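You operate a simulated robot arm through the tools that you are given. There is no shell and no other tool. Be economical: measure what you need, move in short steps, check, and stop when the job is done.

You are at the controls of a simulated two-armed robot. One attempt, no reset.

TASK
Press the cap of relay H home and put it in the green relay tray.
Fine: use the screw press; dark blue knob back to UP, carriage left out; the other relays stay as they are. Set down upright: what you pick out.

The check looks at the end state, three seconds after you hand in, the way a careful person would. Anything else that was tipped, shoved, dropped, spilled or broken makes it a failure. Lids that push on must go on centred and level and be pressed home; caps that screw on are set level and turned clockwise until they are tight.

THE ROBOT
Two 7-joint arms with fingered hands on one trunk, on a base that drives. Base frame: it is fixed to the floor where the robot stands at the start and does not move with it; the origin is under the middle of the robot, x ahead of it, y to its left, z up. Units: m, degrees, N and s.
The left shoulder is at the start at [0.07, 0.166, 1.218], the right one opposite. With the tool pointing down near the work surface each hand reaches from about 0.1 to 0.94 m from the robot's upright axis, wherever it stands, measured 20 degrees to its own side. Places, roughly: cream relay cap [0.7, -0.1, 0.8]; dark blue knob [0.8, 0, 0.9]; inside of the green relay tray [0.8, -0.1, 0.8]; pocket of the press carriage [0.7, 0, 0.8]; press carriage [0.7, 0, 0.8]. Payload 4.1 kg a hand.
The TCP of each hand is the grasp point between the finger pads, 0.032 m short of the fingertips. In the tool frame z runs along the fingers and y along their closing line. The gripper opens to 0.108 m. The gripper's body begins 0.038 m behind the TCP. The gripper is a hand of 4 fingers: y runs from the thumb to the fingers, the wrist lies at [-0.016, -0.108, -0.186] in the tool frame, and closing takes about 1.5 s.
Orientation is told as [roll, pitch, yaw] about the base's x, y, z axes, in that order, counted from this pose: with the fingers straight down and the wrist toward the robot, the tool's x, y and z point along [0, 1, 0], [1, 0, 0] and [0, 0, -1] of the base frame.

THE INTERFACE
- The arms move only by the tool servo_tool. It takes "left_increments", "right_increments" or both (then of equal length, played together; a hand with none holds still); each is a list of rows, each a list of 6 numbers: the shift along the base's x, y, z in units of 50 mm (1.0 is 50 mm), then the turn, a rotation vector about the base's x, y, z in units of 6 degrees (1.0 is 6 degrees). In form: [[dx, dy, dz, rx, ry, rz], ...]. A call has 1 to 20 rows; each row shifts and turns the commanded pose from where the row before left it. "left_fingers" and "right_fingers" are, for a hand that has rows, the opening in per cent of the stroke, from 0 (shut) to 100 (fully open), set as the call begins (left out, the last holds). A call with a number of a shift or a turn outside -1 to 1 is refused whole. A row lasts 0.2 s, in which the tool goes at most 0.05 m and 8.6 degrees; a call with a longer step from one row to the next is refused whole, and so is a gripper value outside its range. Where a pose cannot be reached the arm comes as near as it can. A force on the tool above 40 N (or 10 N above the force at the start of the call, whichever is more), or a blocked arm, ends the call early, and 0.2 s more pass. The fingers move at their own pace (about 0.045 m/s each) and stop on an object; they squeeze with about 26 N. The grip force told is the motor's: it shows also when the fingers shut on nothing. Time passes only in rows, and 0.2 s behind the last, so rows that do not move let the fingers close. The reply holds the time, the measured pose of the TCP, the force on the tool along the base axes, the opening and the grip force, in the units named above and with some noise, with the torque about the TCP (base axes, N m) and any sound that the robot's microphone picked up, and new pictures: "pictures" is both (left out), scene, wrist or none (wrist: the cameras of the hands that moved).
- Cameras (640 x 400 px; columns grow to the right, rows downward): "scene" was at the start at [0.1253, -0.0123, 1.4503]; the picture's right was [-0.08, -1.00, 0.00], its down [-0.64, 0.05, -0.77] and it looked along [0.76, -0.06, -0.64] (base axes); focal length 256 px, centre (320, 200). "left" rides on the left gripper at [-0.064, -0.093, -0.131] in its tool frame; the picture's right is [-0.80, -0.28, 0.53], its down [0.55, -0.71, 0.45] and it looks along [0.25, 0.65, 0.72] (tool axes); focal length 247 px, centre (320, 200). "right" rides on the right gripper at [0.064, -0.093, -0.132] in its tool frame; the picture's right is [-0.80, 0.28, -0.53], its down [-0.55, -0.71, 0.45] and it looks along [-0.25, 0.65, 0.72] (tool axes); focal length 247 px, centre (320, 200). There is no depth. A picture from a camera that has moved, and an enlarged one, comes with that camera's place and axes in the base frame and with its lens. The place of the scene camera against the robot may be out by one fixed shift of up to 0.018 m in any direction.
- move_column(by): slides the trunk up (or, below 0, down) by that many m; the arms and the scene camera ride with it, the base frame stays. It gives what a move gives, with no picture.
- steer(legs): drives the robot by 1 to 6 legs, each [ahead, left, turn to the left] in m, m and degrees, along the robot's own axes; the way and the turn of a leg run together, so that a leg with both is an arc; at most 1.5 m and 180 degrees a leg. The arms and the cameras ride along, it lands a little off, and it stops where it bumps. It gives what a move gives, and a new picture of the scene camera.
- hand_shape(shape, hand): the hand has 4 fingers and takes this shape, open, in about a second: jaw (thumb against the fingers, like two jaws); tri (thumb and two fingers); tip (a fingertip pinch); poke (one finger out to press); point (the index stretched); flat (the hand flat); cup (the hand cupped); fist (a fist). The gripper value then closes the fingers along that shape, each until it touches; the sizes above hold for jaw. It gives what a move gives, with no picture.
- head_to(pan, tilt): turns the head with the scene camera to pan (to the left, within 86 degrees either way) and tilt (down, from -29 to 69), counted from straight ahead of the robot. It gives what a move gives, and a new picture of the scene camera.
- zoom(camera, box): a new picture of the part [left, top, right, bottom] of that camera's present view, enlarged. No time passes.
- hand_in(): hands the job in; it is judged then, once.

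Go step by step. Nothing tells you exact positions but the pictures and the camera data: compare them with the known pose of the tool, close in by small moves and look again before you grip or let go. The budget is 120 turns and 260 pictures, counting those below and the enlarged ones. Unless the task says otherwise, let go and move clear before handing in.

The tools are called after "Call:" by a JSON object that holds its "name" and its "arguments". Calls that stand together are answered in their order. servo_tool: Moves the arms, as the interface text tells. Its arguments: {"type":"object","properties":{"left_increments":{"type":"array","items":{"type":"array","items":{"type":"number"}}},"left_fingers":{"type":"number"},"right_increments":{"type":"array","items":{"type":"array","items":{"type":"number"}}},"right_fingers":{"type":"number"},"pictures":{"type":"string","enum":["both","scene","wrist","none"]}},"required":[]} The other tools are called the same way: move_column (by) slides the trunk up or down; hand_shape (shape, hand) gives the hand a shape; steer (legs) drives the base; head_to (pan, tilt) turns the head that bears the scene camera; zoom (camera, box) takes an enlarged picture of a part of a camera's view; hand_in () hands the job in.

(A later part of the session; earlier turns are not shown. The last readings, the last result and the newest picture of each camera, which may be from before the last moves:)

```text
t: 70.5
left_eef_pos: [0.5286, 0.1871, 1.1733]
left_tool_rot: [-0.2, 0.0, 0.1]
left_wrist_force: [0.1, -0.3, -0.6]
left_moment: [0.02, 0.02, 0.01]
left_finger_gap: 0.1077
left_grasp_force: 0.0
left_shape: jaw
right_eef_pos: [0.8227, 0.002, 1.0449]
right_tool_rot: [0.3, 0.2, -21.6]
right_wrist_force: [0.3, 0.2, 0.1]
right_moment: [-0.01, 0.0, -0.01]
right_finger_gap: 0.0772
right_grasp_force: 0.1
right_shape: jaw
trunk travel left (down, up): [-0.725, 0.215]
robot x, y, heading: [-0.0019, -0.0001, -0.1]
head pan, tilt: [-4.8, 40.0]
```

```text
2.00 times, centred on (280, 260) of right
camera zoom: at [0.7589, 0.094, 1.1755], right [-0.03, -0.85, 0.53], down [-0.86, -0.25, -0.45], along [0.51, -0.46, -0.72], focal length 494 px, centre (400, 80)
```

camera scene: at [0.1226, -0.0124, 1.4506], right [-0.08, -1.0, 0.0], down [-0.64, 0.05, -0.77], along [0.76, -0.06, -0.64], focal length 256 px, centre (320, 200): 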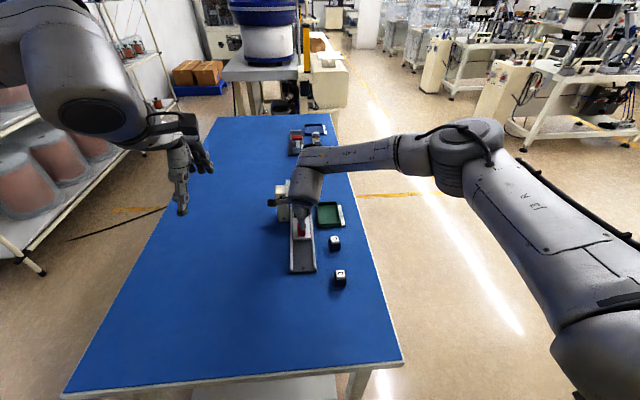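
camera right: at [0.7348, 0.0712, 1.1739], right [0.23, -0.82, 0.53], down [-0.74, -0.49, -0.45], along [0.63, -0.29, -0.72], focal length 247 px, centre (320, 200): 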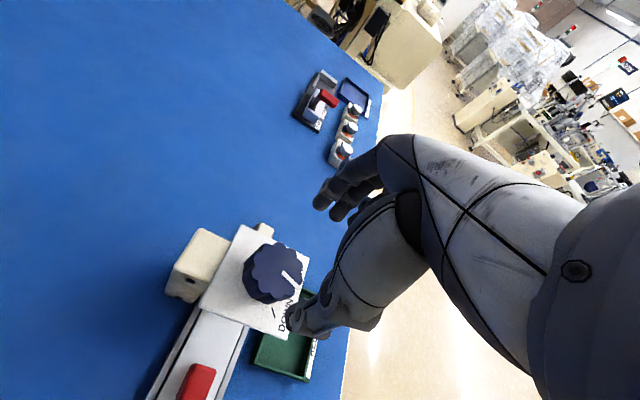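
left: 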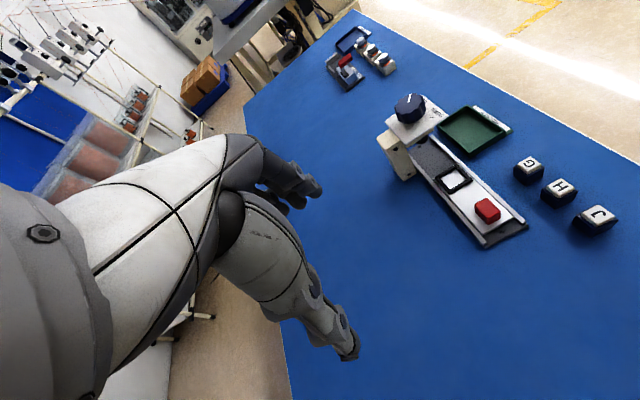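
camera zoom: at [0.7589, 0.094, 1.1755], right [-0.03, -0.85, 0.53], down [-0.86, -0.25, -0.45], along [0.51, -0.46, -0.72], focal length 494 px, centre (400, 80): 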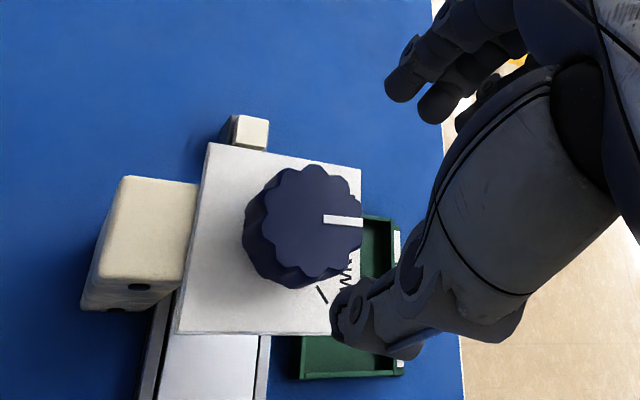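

The mark is at about −86°, so about 43° remain to UP. I'll regrip from yaw −28° and turn up to about +17°.

Call:
{"name": "servo_tool", "arguments": {"right_increments": [[0, 0.01, -0.3, 0, 0, -1], [0, 0, -0.4, 0, 0, 0], [0, 0, -0.4, 0, 0, 0], [0, 0, -0.3, 0, 0, 0], [0, 0, -0.2, 0, 0, 0], [0, 0, 0, 0, 0, 0]], "right_fingers": 72, "pictures": "none"}}

Call:
{"name": "servo_tool", "arguments": {"right_increments": [[0, 0, 0, 0, 0, 0], [0, 0, 0, 0, 0, 0], [0, 0, 0, 0, 0, 0], [0, 0, 0, 0, 0, 0], [0, 0, 0, 0, 0, 0], [0, 0, 0, 0, 0, 0]], "right_fingers": 20, "pictures": "none"}}

Call:
{"name": "servo_tool", "arguments": {"right_increments": [[0, 0, 0, 0, 0, 0.7], [0, 0, 0, 0, 0, 0.8], [0, 0, 0, 0, 0, 0.8], [0, 0, 0, 0, 0, 0.8], [0, 0, 0, 0, 0, 0.8], [0, 0, 0, 0, 0, 0.8], [0, 0, 0, 0, 0, 0.8], [0, 0, 0, 0, 0, 0.8], [0, 0, 0, 0, 0, 0]], "pictures": "none"}}

Call:
{"name": "zoom", "arguments": {"camera": "left", "box": [400, 80, 480, 160]}}

Call:
{"name": "zoom", "arguments": {"camera": "right", "box": [200, 160, 400, 360]}}

```text
t: 71.9
left_eef_pos: [0.5275, 0.1858, 1.1738]
left_tool_rot: [0.0, 0.1, 0.1]
left_wrist_force: [0.3, 0.0, 0.1]
left_moment: [0.0, -0.03, 0.0]
left_finger_gap: 0.1073
left_grasp_force: 0.0
left_shape: jaw
right_eef_pos: [0.8223, 0.0029, 0.9634]
right_tool_rot: [0.3, 0.2, -27.4]
right_wrist_force: [-0.1, 0.7, 0.7]
right_moment: [-0.04, -0.01, 0.01]
right_finger_gap: 0.0775
right_grasp_force: 0.1
right_shape: jaw
trunk travel left (down, up): [-0.725, 0.215]
robot x, y, heading: [-0.0022, 0.0001, 0.1]
head pan, tilt: [-4.8, 40.0]
```

```text
t: 73.3
left_eef_pos: [0.5289, 0.1865, 1.1732]
left_tool_rot: [-0.1, 0.0, 0.1]
left_wrist_force: [-0.3, 0.7, -1.1]
left_moment: [-0.03, 0.0, -0.03]
left_finger_gap: 0.1078
left_grasp_force: 0.1
left_shape: jaw
right_eef_pos: [0.8215, 0.0012, 0.9628]
right_tool_rot: [0.3, 0.2, -27.5]
right_wrist_force: [-3.6, -0.5, -2.3]
right_moment: [-0.09, 0.04, 0.04]
right_finger_gap: 0.0477
right_grasp_force: 26.2
right_shape: jaw
trunk travel left (down, up): [-0.725, 0.215]
robot x, y, heading: [-0.0046, -0.002, -0.2]
head pan, tilt: [-4.8, 40.0]
```

```text
t: 75.3
left_eef_pos: [0.5296, 0.1868, 1.174]
left_tool_rot: [-0.1, 0.1, 0.0]
left_wrist_force: [0.4, 0.0, 0.3]
left_moment: [0.02, -0.01, 0.01]
left_finger_gap: 0.1077
left_grasp_force: 0.0
left_shape: jaw
right_eef_pos: [0.8237, 0.0012, 0.9628]
right_tool_rot: [0.4, 0.1, 10.3]
right_wrist_force: [-0.4, -5.9, -6.9]
right_moment: [-0.14, -0.03, -0.07]
right_finger_gap: 0.0474
right_grasp_force: 26.0
right_shape: jaw
trunk travel left (down, up): [-0.725, 0.215]
robot x, y, heading: [-0.0018, -0.0009, -0.1]
head pan, tilt: [-4.8, 40.0]
```

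```text
5.00 times, centred on (440, 120) of left
camera zoom: at [0.4375, 0.1214, 1.3046], right [-0.28, -0.8, -0.53], down [-0.71, 0.55, -0.45], along [0.65, 0.25, -0.72], focal length 1235 px, centre (-280, 600)
```

zoom: 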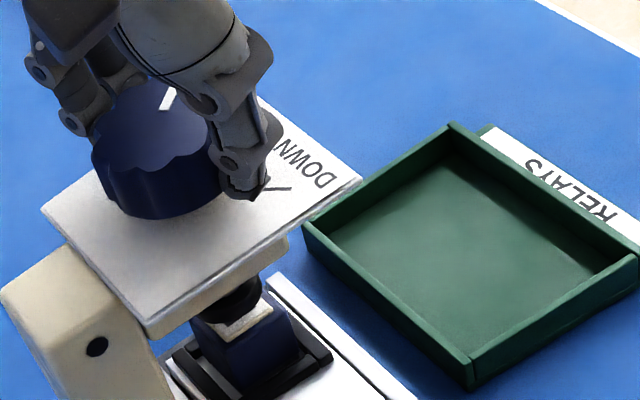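

```text
2.00 times, centred on (300, 260) of right
camera zoom: at [0.7203, 0.0464, 1.0943], right [0.42, -0.74, 0.53], down [-0.6, -0.66, -0.45], along [0.68, -0.12, -0.72], focal length 494 px, centre (360, 80)
```

zoom: 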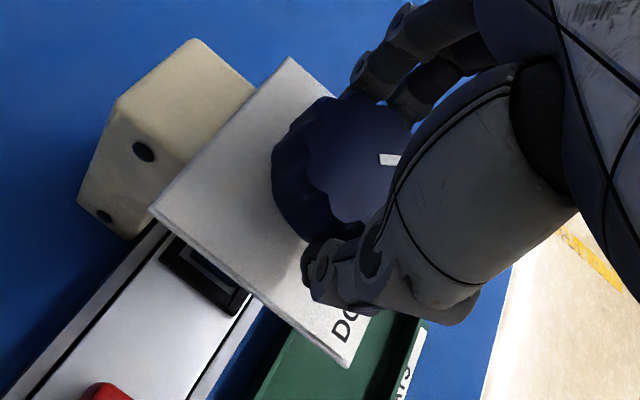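

Nearly there. Another 6–7° to reach UP.

Call:
{"name": "servo_tool", "arguments": {"right_increments": [[0, 0, 0, 0, 0, 0.5], [0, 0, 0, 0, 0, 0.5], [0, 0, 0, 0, 0, 0.2], [0, 0, 0, 0, 0, 0], [0, 0, 0, 0, 0, 0]], "pictures": "none"}}

Call:
{"name": "zoom", "arguments": {"camera": "left", "box": [390, 70, 470, 150]}}

Call:
{"name": "zoom", "arguments": {"camera": "right", "box": [200, 160, 400, 360]}}

```text
t: 76.5
left_eef_pos: [0.5307, 0.1856, 1.1737]
left_tool_rot: [-0.1, 0.2, 0.1]
left_wrist_force: [0.3, -0.3, 0.0]
left_moment: [0.01, 0.01, 0.02]
left_finger_gap: 0.1076
left_grasp_force: 0.1
left_shape: jaw
right_eef_pos: [0.824, 0.0012, 0.9634]
right_tool_rot: [0.4, 0.3, 17.5]
right_wrist_force: [4.8, -8.1, -5.8]
right_moment: [-0.17, -0.16, -0.06]
right_finger_gap: 0.0474
right_grasp_force: 26.1
right_shape: jaw
trunk travel left (down, up): [-0.725, 0.215]
robot x, y, heading: [-0.0, -0.0032, 0.2]
head pan, tilt: [-4.8, 40.0]
```

```text
5.00 times, centred on (430, 110) of left
camera zoom: at [0.438, 0.121, 1.3044], right [-0.28, -0.8, -0.53], down [-0.71, 0.55, -0.45], along [0.65, 0.25, -0.72], focal length 1235 px, centre (-230, 650)
```

zoom: 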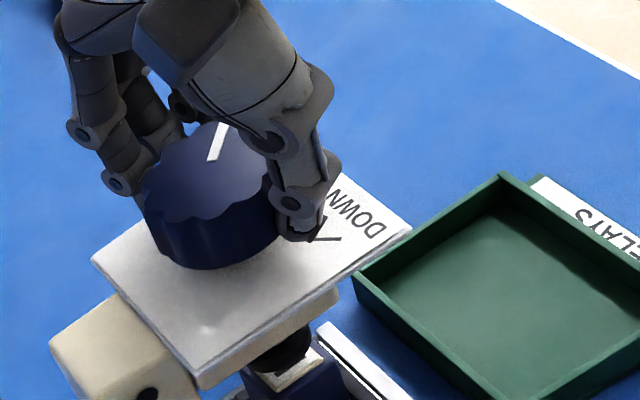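

```text
2.00 times, centred on (300, 260) of right
camera zoom: at [0.7155, 0.0333, 1.0944], right [0.51, -0.68, 0.52], down [-0.51, -0.73, -0.45], along [0.69, -0.04, -0.72], focal length 494 px, centre (360, 80)
```

zoom: 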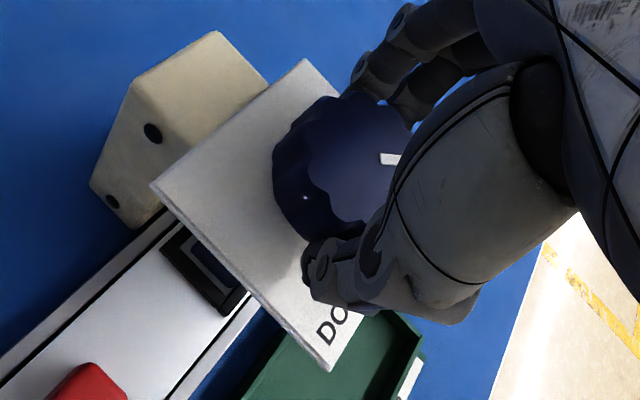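

It looks about as it was at the start. I'll release, rise and compare with the opening picture.

Call:
{"name": "servo_tool", "arguments": {"right_increments": [[0, 0, 0, 0, 0, 0], [0, 0, 0, 0, 0, 0], [0, 0, 0, 0, 0, 0], [0, 0, 0, 0, 0, 0], [0, 0, 0.4, 0, 0, 0], [0, 0, 0.6, 0, 0, 0], [0, 0, 0.6, 0, 0, 0], [0, 0, 0, 0, 0, 0]], "right_fingers": 72, "pictures": "none"}}

Call:
{"name": "zoom", "arguments": {"camera": "left", "box": [390, 70, 470, 150]}}

Call:
{"name": "zoom", "arguments": {"camera": "right", "box": [200, 160, 400, 360]}}

Call:
{"name": "zoom", "arguments": {"camera": "scene", "box": [278, 165, 328, 215]}}

```text
t: 78.3
left_eef_pos: [0.5294, 0.1867, 1.1745]
left_tool_rot: [-0.1, 0.0, 0.1]
left_wrist_force: [-0.2, 1.0, -1.1]
left_moment: [-0.02, 0.01, -0.02]
left_finger_gap: 0.1075
left_grasp_force: 0.0
left_shape: jaw
right_eef_pos: [0.8222, 0.0027, 1.0453]
right_tool_rot: [0.5, 0.2, 17.5]
right_wrist_force: [-0.6, 0.4, 1.4]
right_moment: [-0.01, 0.0, 0.02]
right_finger_gap: 0.0774
right_grasp_force: 0.1
right_shape: jaw
trunk travel left (down, up): [-0.725, 0.215]
robot x, y, heading: [-0.0002, -0.0042, 0.3]
head pan, tilt: [-4.8, 40.0]
```

```text
5.00 times, centred on (430, 110) of left
camera zoom: at [0.4369, 0.1221, 1.3047], right [-0.28, -0.8, -0.53], down [-0.71, 0.55, -0.45], along [0.65, 0.25, -0.72], focal length 1235 px, centre (-230, 650)
```

zoom: 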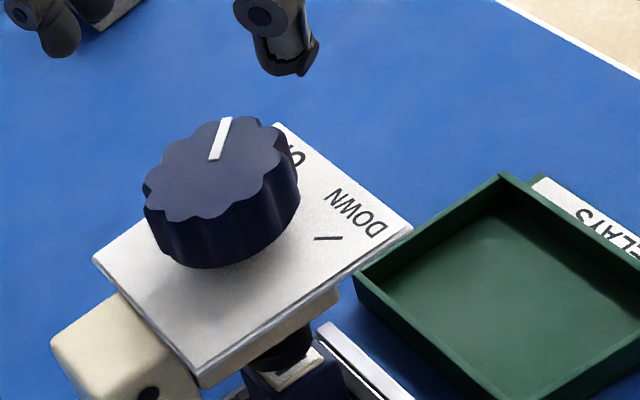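

```text
2.00 times, centred on (300, 260) of right
camera zoom: at [0.7139, 0.0355, 1.1771], right [0.51, -0.68, 0.53], down [-0.51, -0.73, -0.45], along [0.69, -0.04, -0.72], focal length 494 px, centre (360, 80)
```

zoom: 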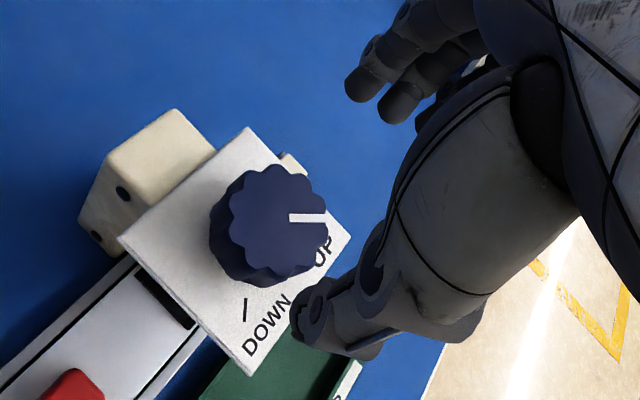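

```text
8.00 times, centred on (303, 190) of scene
camera zoom: at [0.1255, -0.0124, 1.4503], right [-0.08, -1.0, 0.0], down [-0.64, 0.05, -0.77], along [0.76, -0.06, -0.64], focal length 2046 px, centre (456, 280)
```

zoom: 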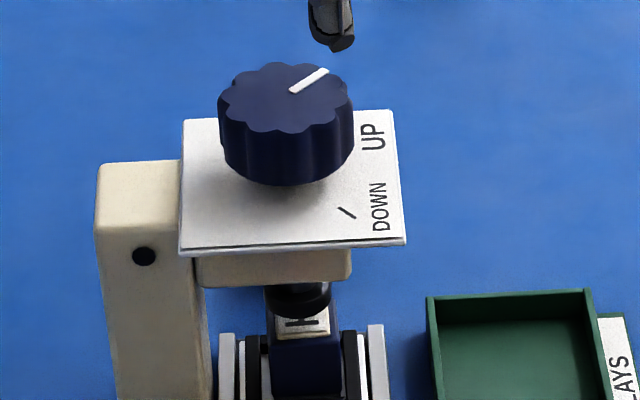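

The mark is within about 3–4° of its start. I'll regrip once and take it exactly to the UP position, feeling for the stop.

Call:
{"name": "servo_tool", "arguments": {"right_increments": [[0, 0, 0, 0, 0, -1], [0, 0, 0, 0, 0, -1], [0, 0, -0.4, 0, 0, 0], [0, 0, -0.5, 0, 0, 0], [0, 0, -0.4, 0, 0, 0], [0, 0, -0.3, 0, 0, 0], [0, 0, 0, 0, 0, 0]], "right_fingers": 72, "pictures": "none"}}

Call:
{"name": "servo_tool", "arguments": {"right_increments": [[0, 0, 0, 0, 0, 0], [0, 0, 0, 0, 0, 0], [0, 0, 0, 0, 0, 0], [0, 0, 0, 0, 0, 0], [0, 0, 0, 0, 0, 0], [0, 0, 0, 0, 0, 0]], "right_fingers": 20, "pictures": "none"}}

Call:
{"name": "servo_tool", "arguments": {"right_increments": [[0, 0, 0, 0, 0, 0.3], [0, 0, 0, 0, 0, 0.3], [0, 0, 0, 0, 0, 0.2], [0, 0, 0, 0, 0, 0], [0, 0, 0, 0, 0, 0]], "pictures": "none"}}

Call:
{"name": "zoom", "arguments": {"camera": "left", "box": [390, 70, 470, 150]}}

```text
t: 79.9
left_eef_pos: [0.5286, 0.1867, 1.1741]
left_tool_rot: [0.0, 0.0, 0.1]
left_wrist_force: [-0.2, 0.6, 0.0]
left_moment: [-0.01, -0.01, -0.01]
left_finger_gap: 0.1074
left_grasp_force: 0.0
left_shape: jaw
right_eef_pos: [0.8229, 0.0024, 0.9646]
right_tool_rot: [0.5, 0.2, 5.5]
right_wrist_force: [0.0, 0.4, -0.7]
right_moment: [-0.01, -0.03, -0.02]
right_finger_gap: 0.0775
right_grasp_force: 0.0
right_shape: jaw
trunk travel left (down, up): [-0.725, 0.215]
robot x, y, heading: [-0.004, 0.0009, 0.1]
head pan, tilt: [-4.8, 40.0]
```

```text
t: 81.3
left_eef_pos: [0.5282, 0.1858, 1.173]
left_tool_rot: [-0.1, 0.0, 0.1]
left_wrist_force: [0.5, 0.5, 0.1]
left_moment: [-0.02, 0.02, -0.01]
left_finger_gap: 0.1077
left_grasp_force: 0.0
left_shape: jaw
right_eef_pos: [0.8222, -0.0005, 0.9635]
right_tool_rot: [0.4, 0.2, 5.4]
right_wrist_force: [-2.7, -1.7, -2.9]
right_moment: [-0.05, 0.07, -0.06]
right_finger_gap: 0.048
right_grasp_force: 26.7
right_shape: jaw
trunk travel left (down, up): [-0.725, 0.215]
robot x, y, heading: [0.001, -0.0006, 0.1]
head pan, tilt: [-4.8, 40.0]
```

```text
t: 82.5
left_eef_pos: [0.5281, 0.1863, 1.1745]
left_tool_rot: [-0.1, -0.1, 0.1]
left_wrist_force: [-0.8, 0.3, 0.4]
left_moment: [-0.01, 0.01, -0.02]
left_finger_gap: 0.1074
left_grasp_force: 0.0
left_shape: jaw
right_eef_pos: [0.823, 0.0003, 0.9639]
right_tool_rot: [0.4, 0.2, 10.3]
right_wrist_force: [-4.0, -2.0, -5.0]
right_moment: [-0.07, 0.1, -0.11]
right_finger_gap: 0.0478
right_grasp_force: 26.1
right_shape: jaw
trunk travel left (down, up): [-0.725, 0.215]
robot x, y, heading: [-0.0039, 0.0031, 0.1]
head pan, tilt: [-4.8, 40.0]
```

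```text
5.00 times, centred on (430, 110) of left
camera zoom: at [0.4365, 0.1219, 1.3048], right [-0.28, -0.8, -0.53], down [-0.71, 0.55, -0.45], along [0.65, 0.25, -0.72], focal length 1235 px, centre (-230, 650)
```

zoom: 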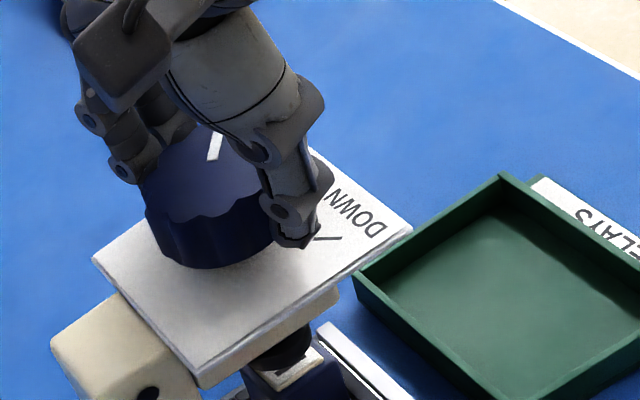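

Turned 5° more, with a slight rise in torque. Release, rise and retreat toward the carriage handle side.

Call:
{"name": "servo_tool", "arguments": {"right_increments": [[0, 0, 0, 0, 0, 0], [0, 0, 0, 0, 0, 0], [0, 0, 0, 0, 0, 0], [0, 0, 0, 0, 0, 0], [0, 0, 0.4, 0, 0, 0], [0, 0, 0.6, 0, 0, 0], [0, 0, 0.6, 0, 0, 0], [-0.5, 0, 0, 0, 0, -0.8], [-0.7, 0, 0, 0, 0, -0.9], [-0.8, 0, 0, 0, 0, 0], [-0.3, 0, 0, -0.07, -0.03, 0], [0, 0, 0, 0, 0, 0]], "right_fingers": 72, "pictures": "wrist"}}

Call:
{"name": "zoom", "arguments": {"camera": "left", "box": [390, 70, 470, 150]}}

Call:
{"name": "zoom", "arguments": {"camera": "scene", "box": [278, 165, 328, 215]}}

```text
t: 85.1
left_eef_pos: [0.5276, 0.1868, 1.1732]
left_tool_rot: [0.0, 0.1, 0.1]
left_wrist_force: [0.7, 0.1, 0.0]
left_moment: [-0.01, 0.0, -0.01]
left_finger_gap: 0.1076
left_grasp_force: 0.0
left_shape: jaw
right_eef_pos: [0.7068, 0.0023, 1.0438]
right_tool_rot: [-0.1, -0.1, 0.1]
right_wrist_force: [0.2, -0.4, 0.0]
right_moment: [-0.02, -0.02, 0.0]
right_finger_gap: 0.0775
right_grasp_force: 0.0
right_shape: jaw
trunk travel left (down, up): [-0.725, 0.215]
robot x, y, heading: [0.0016, -0.0011, 0.2]
head pan, tilt: [-4.8, 40.0]
camera right: at [0.6129, 0.066, 1.1744], right [0.28, -0.8, 0.53], down [-0.7, -0.55, -0.45], along [0.65, -0.25, -0.72], focal length 247 px, centre (320, 200)
```

right: 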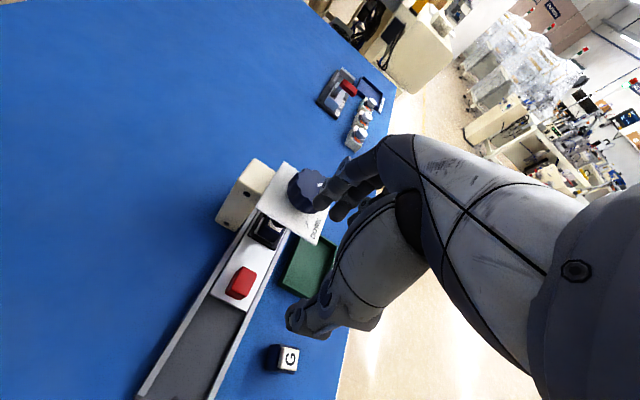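

```text
5.00 times, centred on (430, 110) of left
camera zoom: at [0.4366, 0.1223, 1.3048], right [-0.28, -0.8, -0.53], down [-0.71, 0.55, -0.45], along [0.65, 0.25, -0.72], focal length 1235 px, centre (-230, 650)
```

zoom: 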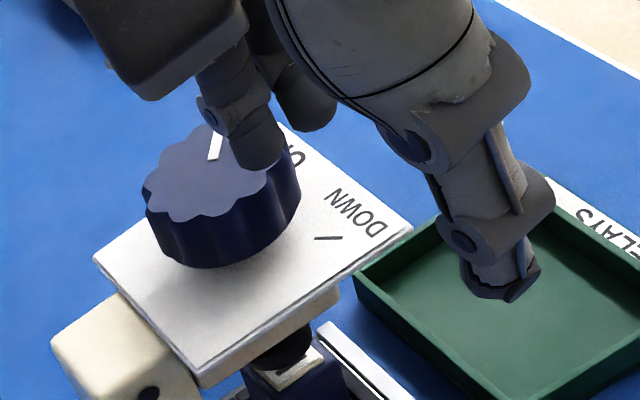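

```text
8.00 times, centred on (303, 190) of scene
camera zoom: at [0.1253, -0.0122, 1.4503], right [-0.08, -1.0, 0.0], down [-0.64, 0.05, -0.77], along [0.76, -0.06, -0.64], focal length 2046 px, centre (456, 280)
```

zoom: 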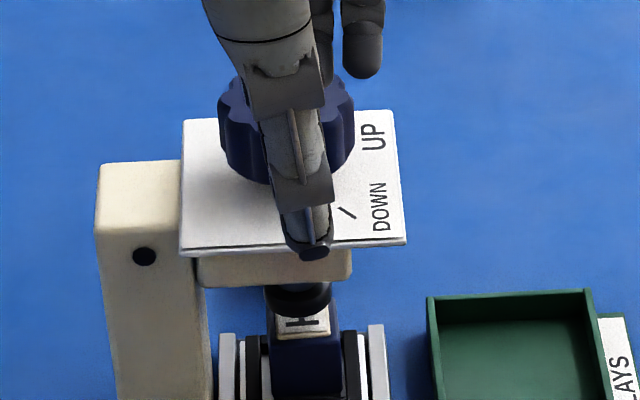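

The knob is back at its original angle. Next I'll grip the handle again; to keep the knuckles off the plate I'll approach at x≈0.71. First down to z 0.91 for a look.

Call:
{"name": "servo_tool", "arguments": {"right_increments": [[0, 0, -0.6, 0, 0, 0], [0, 0, -0.7, 0, 0, 0], [0, 0, -0.7, 0, 0, 0], [0, 0, -0.6, 0, 0, 0], [0, 0, 0, 0, 0, 0]], "right_fingers": 55, "pictures": "none"}}

Call:
{"name": "zoom", "arguments": {"camera": "right", "box": [200, 120, 400, 320]}}

Call:
{"name": "zoom", "arguments": {"camera": "left", "box": [390, 90, 510, 210]}}

```text
t: 86.3
left_eef_pos: [0.5275, 0.1864, 1.1735]
left_tool_rot: [-0.1, 0.0, 0.1]
left_wrist_force: [0.8, 0.0, -0.6]
left_moment: [-0.02, 0.02, 0.0]
left_finger_gap: 0.1078
left_grasp_force: 0.2
left_shape: jaw
right_eef_pos: [0.7079, -0.0003, 0.9155]
right_tool_rot: [0.0, 0.0, 0.1]
right_wrist_force: [0.0, 0.2, 0.3]
right_moment: [-0.02, 0.01, 0.0]
right_finger_gap: 0.0598
right_grasp_force: 0.1
right_shape: jaw
trunk travel left (down, up): [-0.725, 0.215]
robot x, y, heading: [0.0, 0.0001, -0.1]
head pan, tilt: [-4.8, 40.0]
```

```text
2.00 times, centred on (300, 220) of right
camera zoom: at [0.6136, 0.0636, 1.045], right [0.28, -0.8, 0.53], down [-0.7, -0.55, -0.45], along [0.65, -0.25, -0.72], focal length 494 px, centre (360, 160)
```

zoom: 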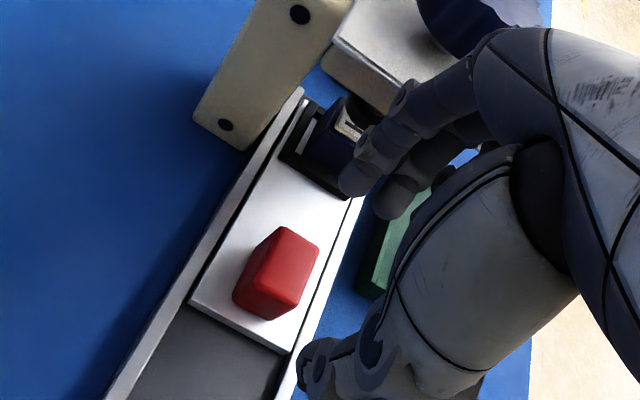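

```text
3.33 times, centred on (450, 150) of left
camera zoom: at [0.4359, 0.1222, 1.3051], right [-0.28, -0.8, -0.53], down [-0.71, 0.55, -0.45], along [0.65, 0.25, -0.72], focal length 823 px, centre (-113, 367)
```

zoom: 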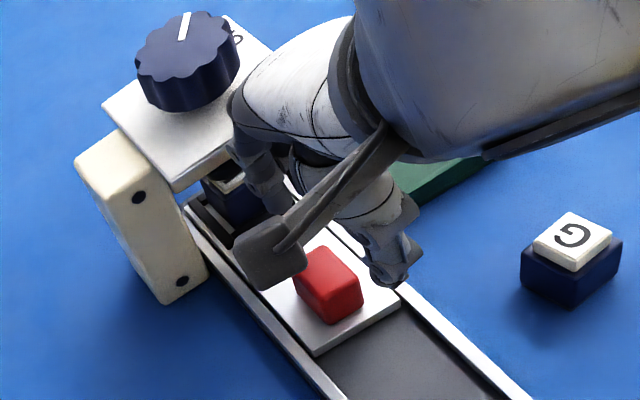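

Handle centre is at (0.7257, 0.005). I'll descend at x≈0.716 so the far fingers pass just beyond its far face.

Call:
{"name": "servo_tool", "arguments": {"right_increments": [[0.08, 0.08, -0.3, 0, 0, 0], [0.08, 0.02, -0.3, 0, 0, 0], [0, 0, -0.3, 0, 0, 0], [0, 0, -0.25, 0, 0, 0], [0, 0, -0.2, 0, 0, 0], [0, 0, 0, 0, 0, 0]], "right_fingers": 56, "pictures": "none"}}

Call:
{"name": "zoom", "arguments": {"camera": "right", "box": [200, 120, 400, 320]}}

```text
t: 87.7
left_eef_pos: [0.5284, 0.1873, 1.1746]
left_tool_rot: [-0.1, 0.1, 0.1]
left_wrist_force: [-0.3, -0.1, 0.3]
left_moment: [-0.01, 0.02, -0.01]
left_finger_gap: 0.1073
left_grasp_force: 0.0
left_shape: jaw
right_eef_pos: [0.7149, 0.0058, 0.8458]
right_tool_rot: [0.0, 0.1, 0.0]
right_wrist_force: [0.1, -0.3, 0.9]
right_moment: [0.02, 0.0, 0.0]
right_finger_gap: 0.0601
right_grasp_force: 0.0
right_shape: jaw
trunk travel left (down, up): [-0.725, 0.215]
robot x, y, heading: [-0.0005, 0.0009, -0.1]
head pan, tilt: [-4.8, 40.0]
```

```text
2.00 times, centred on (300, 220) of right
camera zoom: at [0.6204, 0.0703, 0.976], right [0.28, -0.8, 0.53], down [-0.7, -0.55, -0.45], along [0.65, -0.25, -0.72], focal length 494 px, centre (360, 160)
```

zoom: 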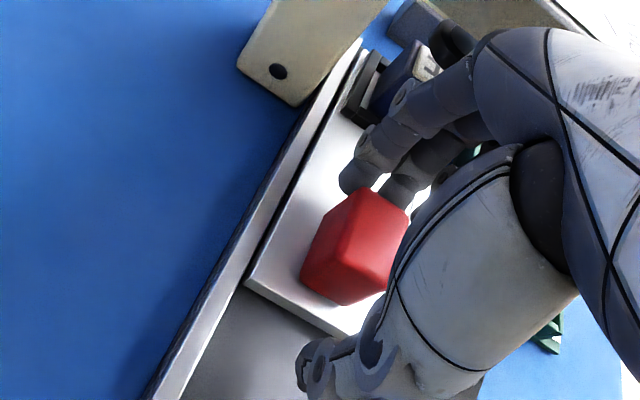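

No contact force, and the handle is between thumb and fingers. Closing on it.

Call:
{"name": "servo_tool", "arguments": {"right_increments": [[0, 0, 0, 0, 0, 0], [0, 0, 0, 0, 0, 0], [0, 0, 0, 0, 0, 0], [0, 0, 0, 0, 0, 0], [0, 0, 0, 0, 0, 0], [0, 0, 0, 0, 0, 0], [0, 0, 0, 0, 0, 0]], "right_fingers": 10, "pictures": "none"}}

Call:
{"name": "servo_tool", "arguments": {"right_increments": [[-0.05, 0, 0, 0, 0, 0], [-0.1, 0, 0, 0, 0, 0], [-0.12, 0, 0, 0, 0, 0], [-0.14, 0, 0, 0, 0, 0], [-0.14, 0, 0, 0, 0, 0], [-0.14, 0, 0, 0, 0, 0], [-0.14, 0, 0, 0, 0, 0], [-0.14, 0, 0, 0, 0, 0], [-0.14, 0, 0, 0, 0, 0], [-0.14, 0, 0, 0, 0, 0], [-0.1, 0, 0, 0, 0, 0], [-0.06, 0, 0, 0, 0, 0], [0, 0, 0, 0, 0, 0]], "pictures": "none"}}

Call:
{"name": "zoom", "arguments": {"camera": "right", "box": [200, 100, 400, 300]}}

Call:
{"name": "zoom", "arguments": {"camera": "left", "box": [390, 70, 550, 230]}}

```text
t: 89.3
left_eef_pos: [0.5283, 0.1867, 1.1743]
left_tool_rot: [-0.2, 0.1, 0.1]
left_wrist_force: [0.2, 0.0, 0.3]
left_moment: [0.02, -0.02, 0.02]
left_finger_gap: 0.1076
left_grasp_force: 0.0
left_shape: jaw
right_eef_pos: [0.7145, 0.0062, 0.8453]
right_tool_rot: [0.0, 0.0, 0.1]
right_wrist_force: [-1.4, -0.1, -4.3]
right_moment: [0.0, -0.01, -0.02]
right_finger_gap: 0.0304
right_grasp_force: 26.0
right_shape: jaw
trunk travel left (down, up): [-0.725, 0.215]
robot x, y, heading: [0.0025, -0.0038, 0.2]
head pan, tilt: [-4.8, 40.0]
```

```text
t: 92.1
left_eef_pos: [0.5292, 0.1876, 1.1741]
left_tool_rot: [-0.1, 0.1, 0.2]
left_wrist_force: [-0.8, -0.2, 0.6]
left_moment: [-0.01, -0.02, 0.01]
left_finger_gap: 0.1073
left_grasp_force: 0.0
left_shape: jaw
right_eef_pos: [0.6445, 0.0062, 0.8462]
right_tool_rot: [0.0, 0.1, 0.1]
right_wrist_force: [0.3, 1.3, -10.7]
right_moment: [0.01, -0.05, -0.04]
right_finger_gap: 0.0301
right_grasp_force: 26.2
right_shape: jaw
trunk travel left (down, up): [-0.725, 0.215]
robot x, y, heading: [-0.0016, -0.0001, 0.1]
head pan, tilt: [-4.8, 40.0]
```

```text
2.00 times, centred on (300, 200) of right
camera zoom: at [0.5517, 0.0699, 0.9766], right [0.29, -0.8, 0.53], down [-0.71, -0.55, -0.45], along [0.65, -0.25, -0.72], focal length 494 px, centre (360, 200)
```

zoom: 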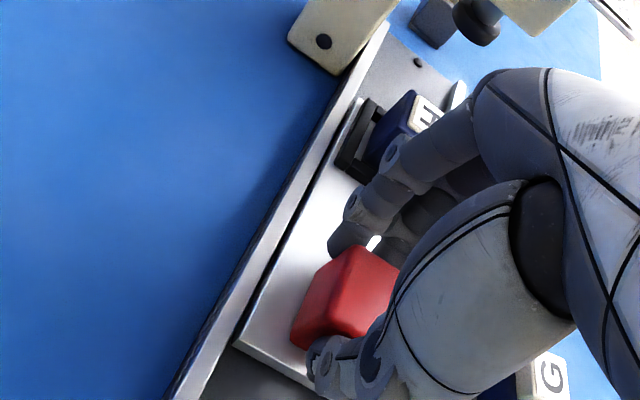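

```text
2.50 times, centred on (470, 150) of left
camera zoom: at [0.4377, 0.1226, 1.3043], right [-0.28, -0.8, -0.53], down [-0.71, 0.55, -0.45], along [0.65, 0.25, -0.72], focal length 617 px, centre (-55, 325)
```

zoom: 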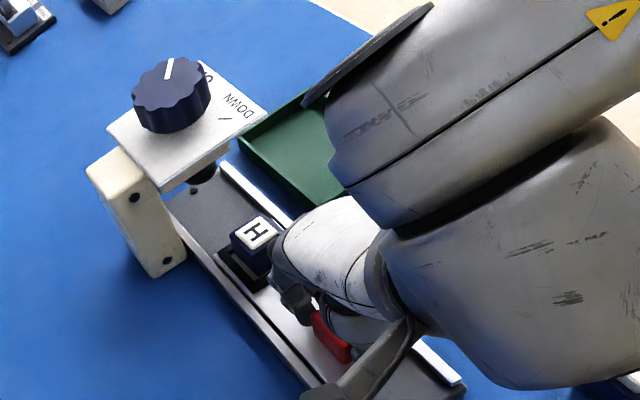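

The carriage follows and H's cap sits lower now. I'll pull out the remaining ~20 mm to the stop.

Call:
{"name": "servo_tool", "arguments": {"right_increments": [[-0.08, 0, 0.02, 0, 0, 0], [-0.1, 0, 0.02, 0, 0, 0], [-0.1, 0, 0, 0, 0, 0], [-0.06, 0, 0, 0, 0, 0], [-0.04, 0, 0, 0, 0, 0], [0, 0, 0, 0, 0, 0]], "pictures": "none"}}

Call:
{"name": "zoom", "arguments": {"camera": "right", "box": [200, 100, 400, 300]}}

```text
t: 93.5
left_eef_pos: [0.5326, 0.185, 1.1735]
left_tool_rot: [-0.1, 0.0, 0.1]
left_wrist_force: [0.2, 0.4, 0.9]
left_moment: [-0.02, 0.0, -0.02]
left_finger_gap: 0.1075
left_grasp_force: 0.0
left_shape: jaw
right_eef_pos: [0.6269, 0.0057, 0.8473]
right_tool_rot: [-0.1, 0.1, 0.0]
right_wrist_force: [-0.9, -4.2, -22.5]
right_moment: [-0.11, -0.03, -0.07]
right_finger_gap: 0.0292
right_grasp_force: 25.9
right_shape: jaw
trunk travel left (down, up): [-0.725, 0.215]
robot x, y, heading: [-0.0019, -0.0006, -0.0]
head pan, tilt: [-4.8, 40.0]
```

```text
2.00 times, centred on (300, 200) of right
camera zoom: at [0.5328, 0.0703, 0.9777], right [0.29, -0.8, 0.53], down [-0.71, -0.55, -0.44], along [0.65, -0.25, -0.72], focal length 494 px, centre (360, 200)
```

zoom: 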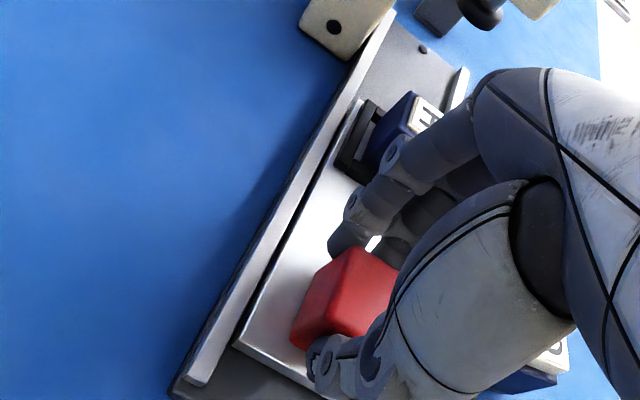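

I'm pulling up a little, so I'll relax that and pull a few millimetres more to find the stop.

Call:
{"name": "servo_tool", "arguments": {"right_increments": [[0, 0, -0.05, 0, 0, 0], [-0.05, 0, -0.02, 0, 0, 0], [-0.05, 0, 0, 0, 0, 0], [0, 0, 0, 0, 0, 0]], "pictures": "none"}}

Call:
{"name": "zoom", "arguments": {"camera": "left", "box": [390, 70, 570, 250]}}

```text
t: 94.5
left_eef_pos: [0.5288, 0.1868, 1.1731]
left_tool_rot: [-0.1, 0.0, 0.0]
left_wrist_force: [0.7, -0.4, -0.4]
left_moment: [0.01, 0.01, 0.02]
left_finger_gap: 0.1078
left_grasp_force: 0.1
left_shape: jaw
right_eef_pos: [0.6225, 0.0052, 0.8466]
right_tool_rot: [0.0, -0.2, 0.2]
right_wrist_force: [6.9, -4.8, 2.1]
right_moment: [-0.1, -0.3, -0.01]
right_finger_gap: 0.0297
right_grasp_force: 26.1
right_shape: jaw
trunk travel left (down, up): [-0.725, 0.215]
robot x, y, heading: [0.0007, 0.0041, -0.0]
head pan, tilt: [-4.8, 40.0]
```

```text
2.22 times, centred on (480, 160) of left
camera zoom: at [0.437, 0.1216, 1.3049], right [-0.28, -0.8, -0.53], down [-0.71, 0.55, -0.45], along [0.65, 0.25, -0.72], focal length 549 px, centre (-36, 289)
```

zoom: 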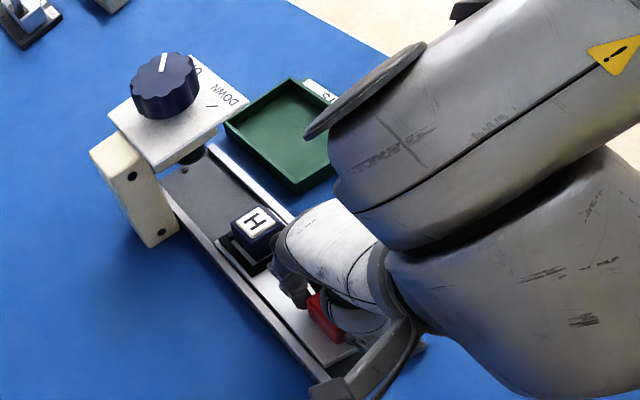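

The carriage is back at its outer stop. I'll release the handle and rise.

Call:
{"name": "servo_tool", "arguments": {"right_increments": [[0.03, 0, 0, 0, 0, 0], [0, 0, 0, 0, 0, 0], [0, 0, 0, 0, 0, 0], [0, 0, 0, 0, 0, 0], [0, 0, 0.3, 0, 0, 0], [0, 0, 0.5, 0, 0, 0], [0, 0, 0.6, 0, 0, 0], [0, 0, 0.6, 0, 0, 0], [0, -0.7, 0, 0, 0, 0], [0.2, -0.9, 0, 0, 0, 0], [0.2, -0.9, 0, 0, 0, 0], [0, 0, 0, 0, 0, 0]], "right_fingers": 52, "pictures": "none"}}

Call:
{"name": "zoom", "arguments": {"camera": "right", "box": [100, 60, 300, 260]}}

Call:
{"name": "zoom", "arguments": {"camera": "left", "box": [400, 90, 520, 210]}}

Call:
{"name": "zoom", "arguments": {"camera": "scene", "box": [270, 170, 360, 280]}}

```text
t: 97.1
left_eef_pos: [0.5281, 0.1875, 1.1742]
left_tool_rot: [-0.2, 0.0, 0.1]
left_wrist_force: [-0.6, 0.2, 0.2]
left_moment: [-0.01, 0.05, 0.0]
left_finger_gap: 0.1077
left_grasp_force: 0.0
left_shape: jaw
right_eef_pos: [0.6434, -0.1152, 0.9448]
right_tool_rot: [-0.1, 0.0, 0.0]
right_wrist_force: [-0.7, 0.3, 0.4]
right_moment: [-0.04, 0.02, 0.03]
right_finger_gap: 0.056
right_grasp_force: 0.1
right_shape: jaw
trunk travel left (down, up): [-0.725, 0.215]
robot x, y, heading: [-0.0032, 0.0007, 0.1]
head pan, tilt: [-4.8, 40.0]
```

```text
2.00 times, centred on (200, 160) of right
camera zoom: at [0.5492, -0.0522, 1.0748], right [0.29, -0.8, 0.53], down [-0.7, -0.55, -0.45], along [0.65, -0.25, -0.72], focal length 494 px, centre (560, 280)
```

zoom: 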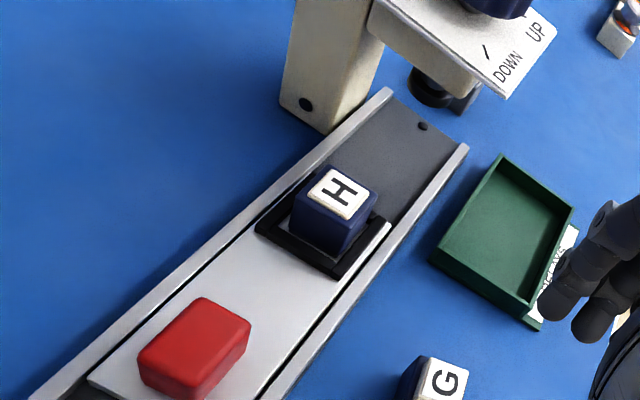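

```text
3.33 times, centred on (460, 150) of left
camera zoom: at [0.4366, 0.1233, 1.3047], right [-0.28, -0.8, -0.53], down [-0.71, 0.55, -0.45], along [0.65, 0.25, -0.72], focal length 823 px, centre (-147, 367)
```

zoom: 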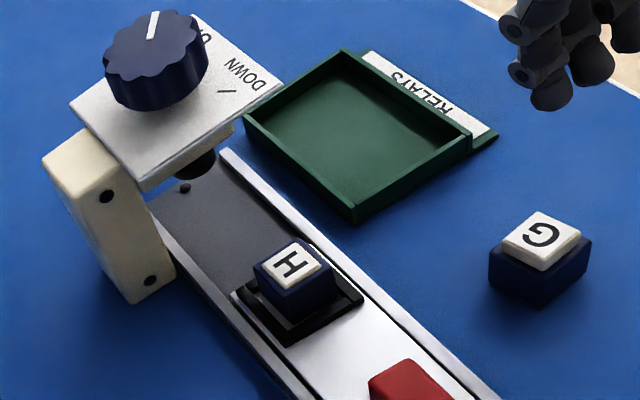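

```text
3.64 times, centred on (315, 225) of scene
camera zoom: at [0.1252, -0.0111, 1.4503], right [-0.08, -1.0, 0.0], down [-0.64, 0.05, -0.77], along [0.76, -0.07, -0.64], focal length 930 px, centre (338, 109)
```

zoom: 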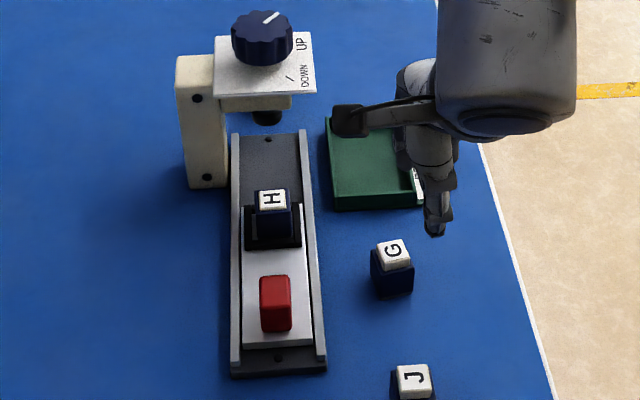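

H's cap is now flush compared with G's, the knob is at UP and the carriage is out. H is at (0.7245, 0.003); I'll move above it and descend to grip the body.

Call:
{"name": "servo_tool", "arguments": {"right_increments": [[0.3, 0.5, 0, 0, 0, 0], [0.5, 0.7, 0, 0, 0, 0], [0.5, 0.7, 0, 0, 0, 0], [0.32, 0.46, 0, 0, 0, 0], [0, 0, -0.4, 0, 0, 0], [0, 0, -0.5, 0, 0, 0], [0, 0, -0.4, 0, 0, 0], [0, 0, 0, 0, 0, 0]], "right_fingers": 46, "pictures": "none"}}

Call:
{"name": "zoom", "arguments": {"camera": "right", "box": [200, 140, 400, 340]}}

Call:
{"name": "zoom", "arguments": {"camera": "left", "box": [400, 90, 520, 210]}}

```text
t: 98.6
left_eef_pos: [0.5234, 0.1867, 1.1766]
left_tool_rot: [-0.1, -0.2, -0.1]
left_wrist_force: [0.4, 0.2, -0.6]
left_moment: [-0.03, 0.02, -0.05]
left_finger_gap: 0.1076
left_grasp_force: 0.0
left_shape: jaw
right_eef_pos: [0.7177, 0.0019, 0.9082]
right_tool_rot: [0.4, -0.7, 0.4]
right_wrist_force: [-25.8, -4.5, 31.5]
right_moment: [-0.26, -2.1, -0.56]
right_finger_gap: 0.0469
right_grasp_force: 0.1
right_shape: jaw
trunk travel left (down, up): [-0.725, 0.215]
robot x, y, heading: [-0.0021, -0.0023, 0.2]
head pan, tilt: [-4.8, 40.0]
stopped in row 7 (right hand): the force on the tool passed its limit at 45 N (the readings are from after the stop); the commanded pose is now the measured one
```

```text
2.00 times, centred on (300, 240) of right
camera zoom: at [0.6229, 0.0648, 1.0374], right [0.28, -0.8, 0.53], down [-0.7, -0.55, -0.46], along [0.66, -0.24, -0.71], focal length 494 px, centre (360, 120)
```

zoom: 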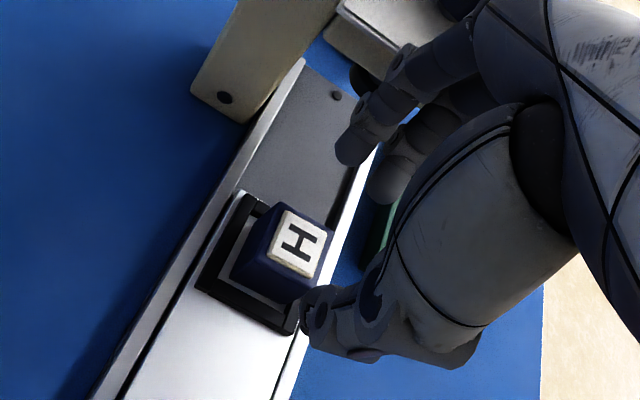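

```text
3.33 times, centred on (460, 150) of left
camera zoom: at [0.4313, 0.1219, 1.307], right [-0.28, -0.8, -0.53], down [-0.7, 0.55, -0.45], along [0.65, 0.25, -0.72], focal length 823 px, centre (-147, 367)
```

zoom: 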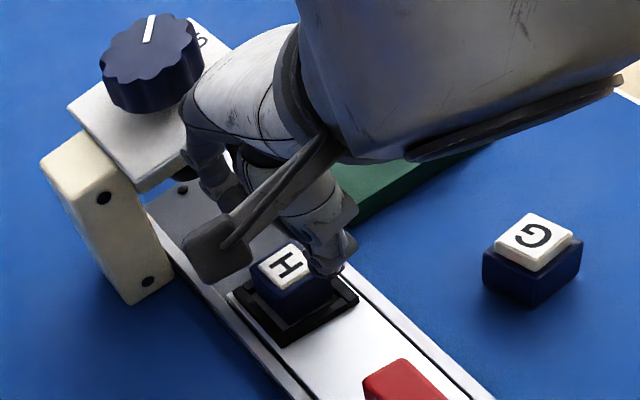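

A knuckle of the opened hand touched the plate edge from above, and the press has not moved. I'll rise again and come down 6 mm nearer to me with a narrower opening.

Call:
{"name": "servo_tool", "arguments": {"right_increments": [[0, 0, 0.3, 0, 0, 0], [-0.1, 0, 0.4, -0.07, 0.12, -0.07], [0, 0, 0.2, 0, 0, 0], [0, 0, 0, 0, 0, 0]], "right_fingers": 40, "pictures": "none"}}

Call:
{"name": "zoom", "arguments": {"camera": "right", "box": [160, 100, 400, 340]}}

Call:
{"name": "zoom", "arguments": {"camera": "left", "box": [390, 70, 520, 200]}}

```text
t: 99.6
left_eef_pos: [0.5298, 0.1871, 1.1737]
left_tool_rot: [0.0, -0.1, 0.0]
left_wrist_force: [0.2, -0.6, 0.2]
left_moment: [0.02, 0.0, -0.01]
left_finger_gap: 0.108
left_grasp_force: 0.0
left_shape: jaw
right_eef_pos: [0.7181, 0.0013, 0.9445]
right_tool_rot: [-0.3, 0.4, -0.1]
right_wrist_force: [0.0, -0.4, -0.2]
right_moment: [0.01, -0.01, -0.01]
right_finger_gap: 0.0435
right_grasp_force: 0.0
right_shape: jaw
trunk travel left (down, up): [-0.725, 0.215]
robot x, y, heading: [-0.0023, 0.0017, -0.1]
head pan, tilt: [-4.8, 40.0]
```

```text
1.67 times, centred on (280, 220) of right
camera zoom: at [0.6259, 0.0654, 1.0762], right [0.28, -0.8, 0.53], down [-0.71, -0.55, -0.44], along [0.64, -0.25, -0.72], focal length 412 px, centre (387, 167)
```

zoom: 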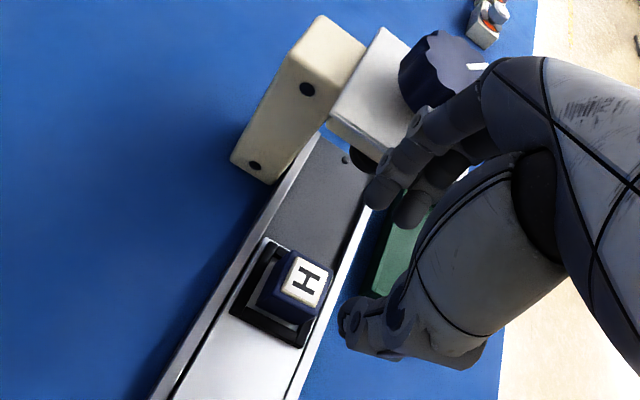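

```text
3.08 times, centred on (455, 135) of left
camera zoom: at [0.4371, 0.1222, 1.3045], right [-0.28, -0.8, -0.53], down [-0.71, 0.55, -0.45], along [0.65, 0.25, -0.72], focal length 760 px, centre (-95, 400)
```

zoom: 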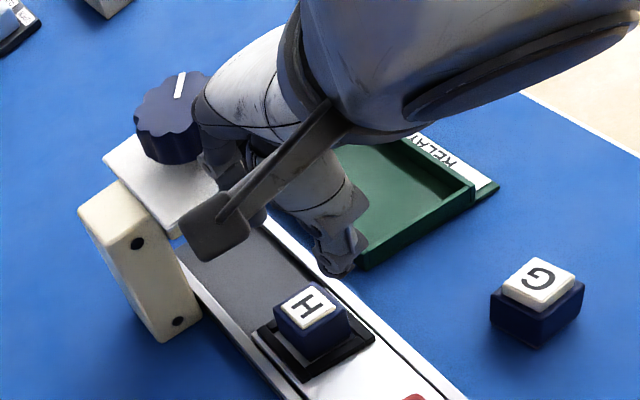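

H is at about (0.7235, 0.004). I'll descend gently at x≈0.718 and check for contact on the way.

Call:
{"name": "servo_tool", "arguments": {"right_increments": [[0, 0.04, -0.2, 0, 0, 0], [0, 0, -0.2, 0, 0, 0], [0, 0, -0.2, 0, 0, 0], [0, 0, -0.2, 0, 0, 0], [0, 0, -0.2, 0, 0, 0], [0, 0, -0.2, 0, 0, 0], [0, 0, 0, 0, 0, 0]], "right_fingers": 40, "pictures": "none"}}

Call:
{"name": "zoom", "arguments": {"camera": "right", "box": [200, 140, 400, 340]}}

Call:
{"name": "zoom", "arguments": {"camera": "left", "box": [420, 110, 520, 210]}}

```text
t: 101.2
left_eef_pos: [0.5262, 0.1867, 1.176]
left_tool_rot: [-0.1, -0.2, 0.0]
left_wrist_force: [0.2, 0.2, 0.0]
left_moment: [0.02, -0.03, 0.05]
left_finger_gap: 0.1075
left_grasp_force: 0.2
left_shape: jaw
right_eef_pos: [0.7175, 0.0024, 0.8853]
right_tool_rot: [-0.2, 0.3, -0.1]
right_wrist_force: [-0.4, 0.0, 0.0]
right_moment: [0.0, -0.01, -0.02]
right_finger_gap: 0.0434
right_grasp_force: 0.0
right_shape: jaw
trunk travel left (down, up): [-0.725, 0.215]
robot x, y, heading: [-0.0008, -0.0039, -0.2]
head pan, tilt: [-4.8, 40.0]
```

```text
2.00 times, centred on (300, 240) of right
camera zoom: at [0.6249, 0.0679, 1.0163], right [0.28, -0.8, 0.53], down [-0.71, -0.55, -0.44], along [0.65, -0.25, -0.72], focal length 494 px, centre (360, 120)
```

zoom: 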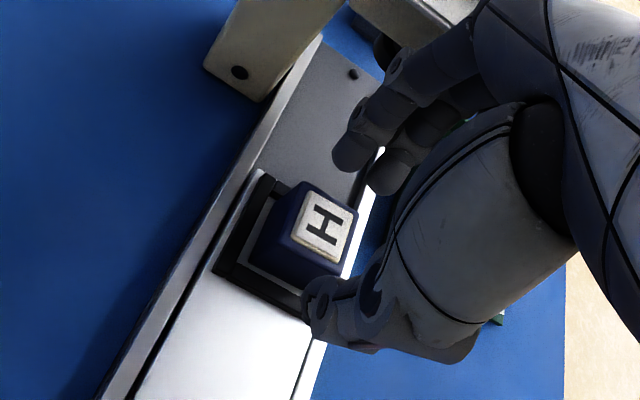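

```text
4.00 times, centred on (470, 160) of left
camera zoom: at [0.4347, 0.1221, 1.3055], right [-0.28, -0.8, -0.53], down [-0.71, 0.55, -0.45], along [0.65, 0.25, -0.72], focal length 988 px, centre (-280, 360)
```

zoom: 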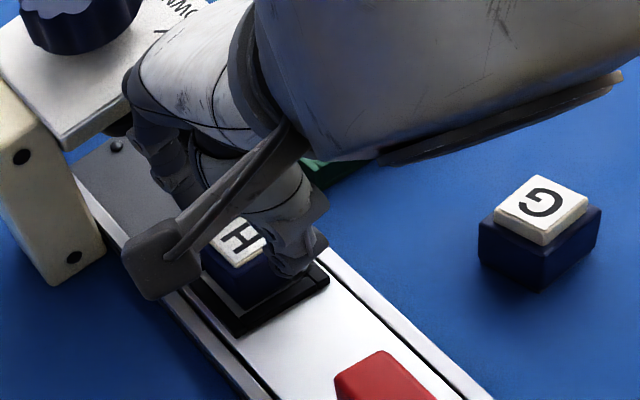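

No contact. I'll shift 3 mm forward so the far fingers clear H's far face, and go down to grip height.

Call:
{"name": "servo_tool", "arguments": {"right_increments": [[0.06, 0.02, 0, 0, 0, 0], [0, 0, -0.15, 0, 0, 0], [0, 0, -0.15, 0, 0, 0], [0, 0, -0.15, 0, 0, 0], [0, 0, -0.15, 0, 0, 0], [0, 0, -0.12, 0, 0, 0], [0, 0, 0, 0, 0, 0]], "right_fingers": 41, "pictures": "none"}}

Call:
{"name": "zoom", "arguments": {"camera": "right", "box": [220, 140, 380, 300]}}

```text
t: 102.8
left_eef_pos: [0.528, 0.1867, 1.1734]
left_tool_rot: [-0.1, 0.0, -0.1]
left_wrist_force: [0.5, 1.3, 0.1]
left_moment: [-0.04, -0.04, 0.01]
left_finger_gap: 0.1075
left_grasp_force: 0.2
left_shape: jaw
right_eef_pos: [0.7211, 0.0034, 0.8507]
right_tool_rot: [-0.1, 0.5, -0.1]
right_wrist_force: [-1.0, -0.3, 0.5]
right_moment: [-0.01, 0.0, 0.06]
right_finger_gap: 0.0438
right_grasp_force: 0.1
right_shape: jaw
trunk travel left (down, up): [-0.725, 0.215]
robot x, y, heading: [-0.0018, -0.0026, -0.3]
head pan, tilt: [-4.8, 40.0]
```

```text
2.50 times, centred on (300, 220) of right
camera zoom: at [0.6283, 0.0687, 0.9802], right [0.28, -0.8, 0.53], down [-0.71, -0.55, -0.44], along [0.64, -0.25, -0.72], focal length 617 px, centre (370, 150)
```

zoom: 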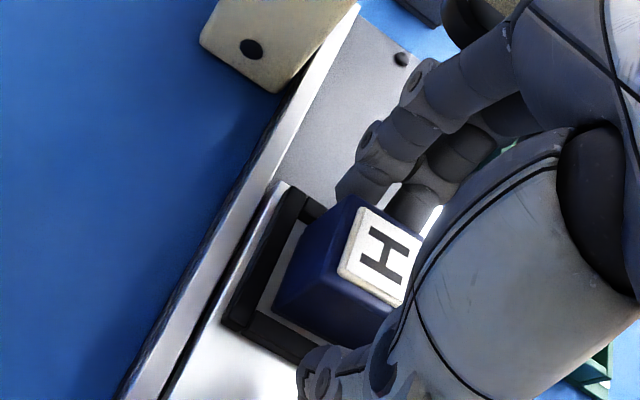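

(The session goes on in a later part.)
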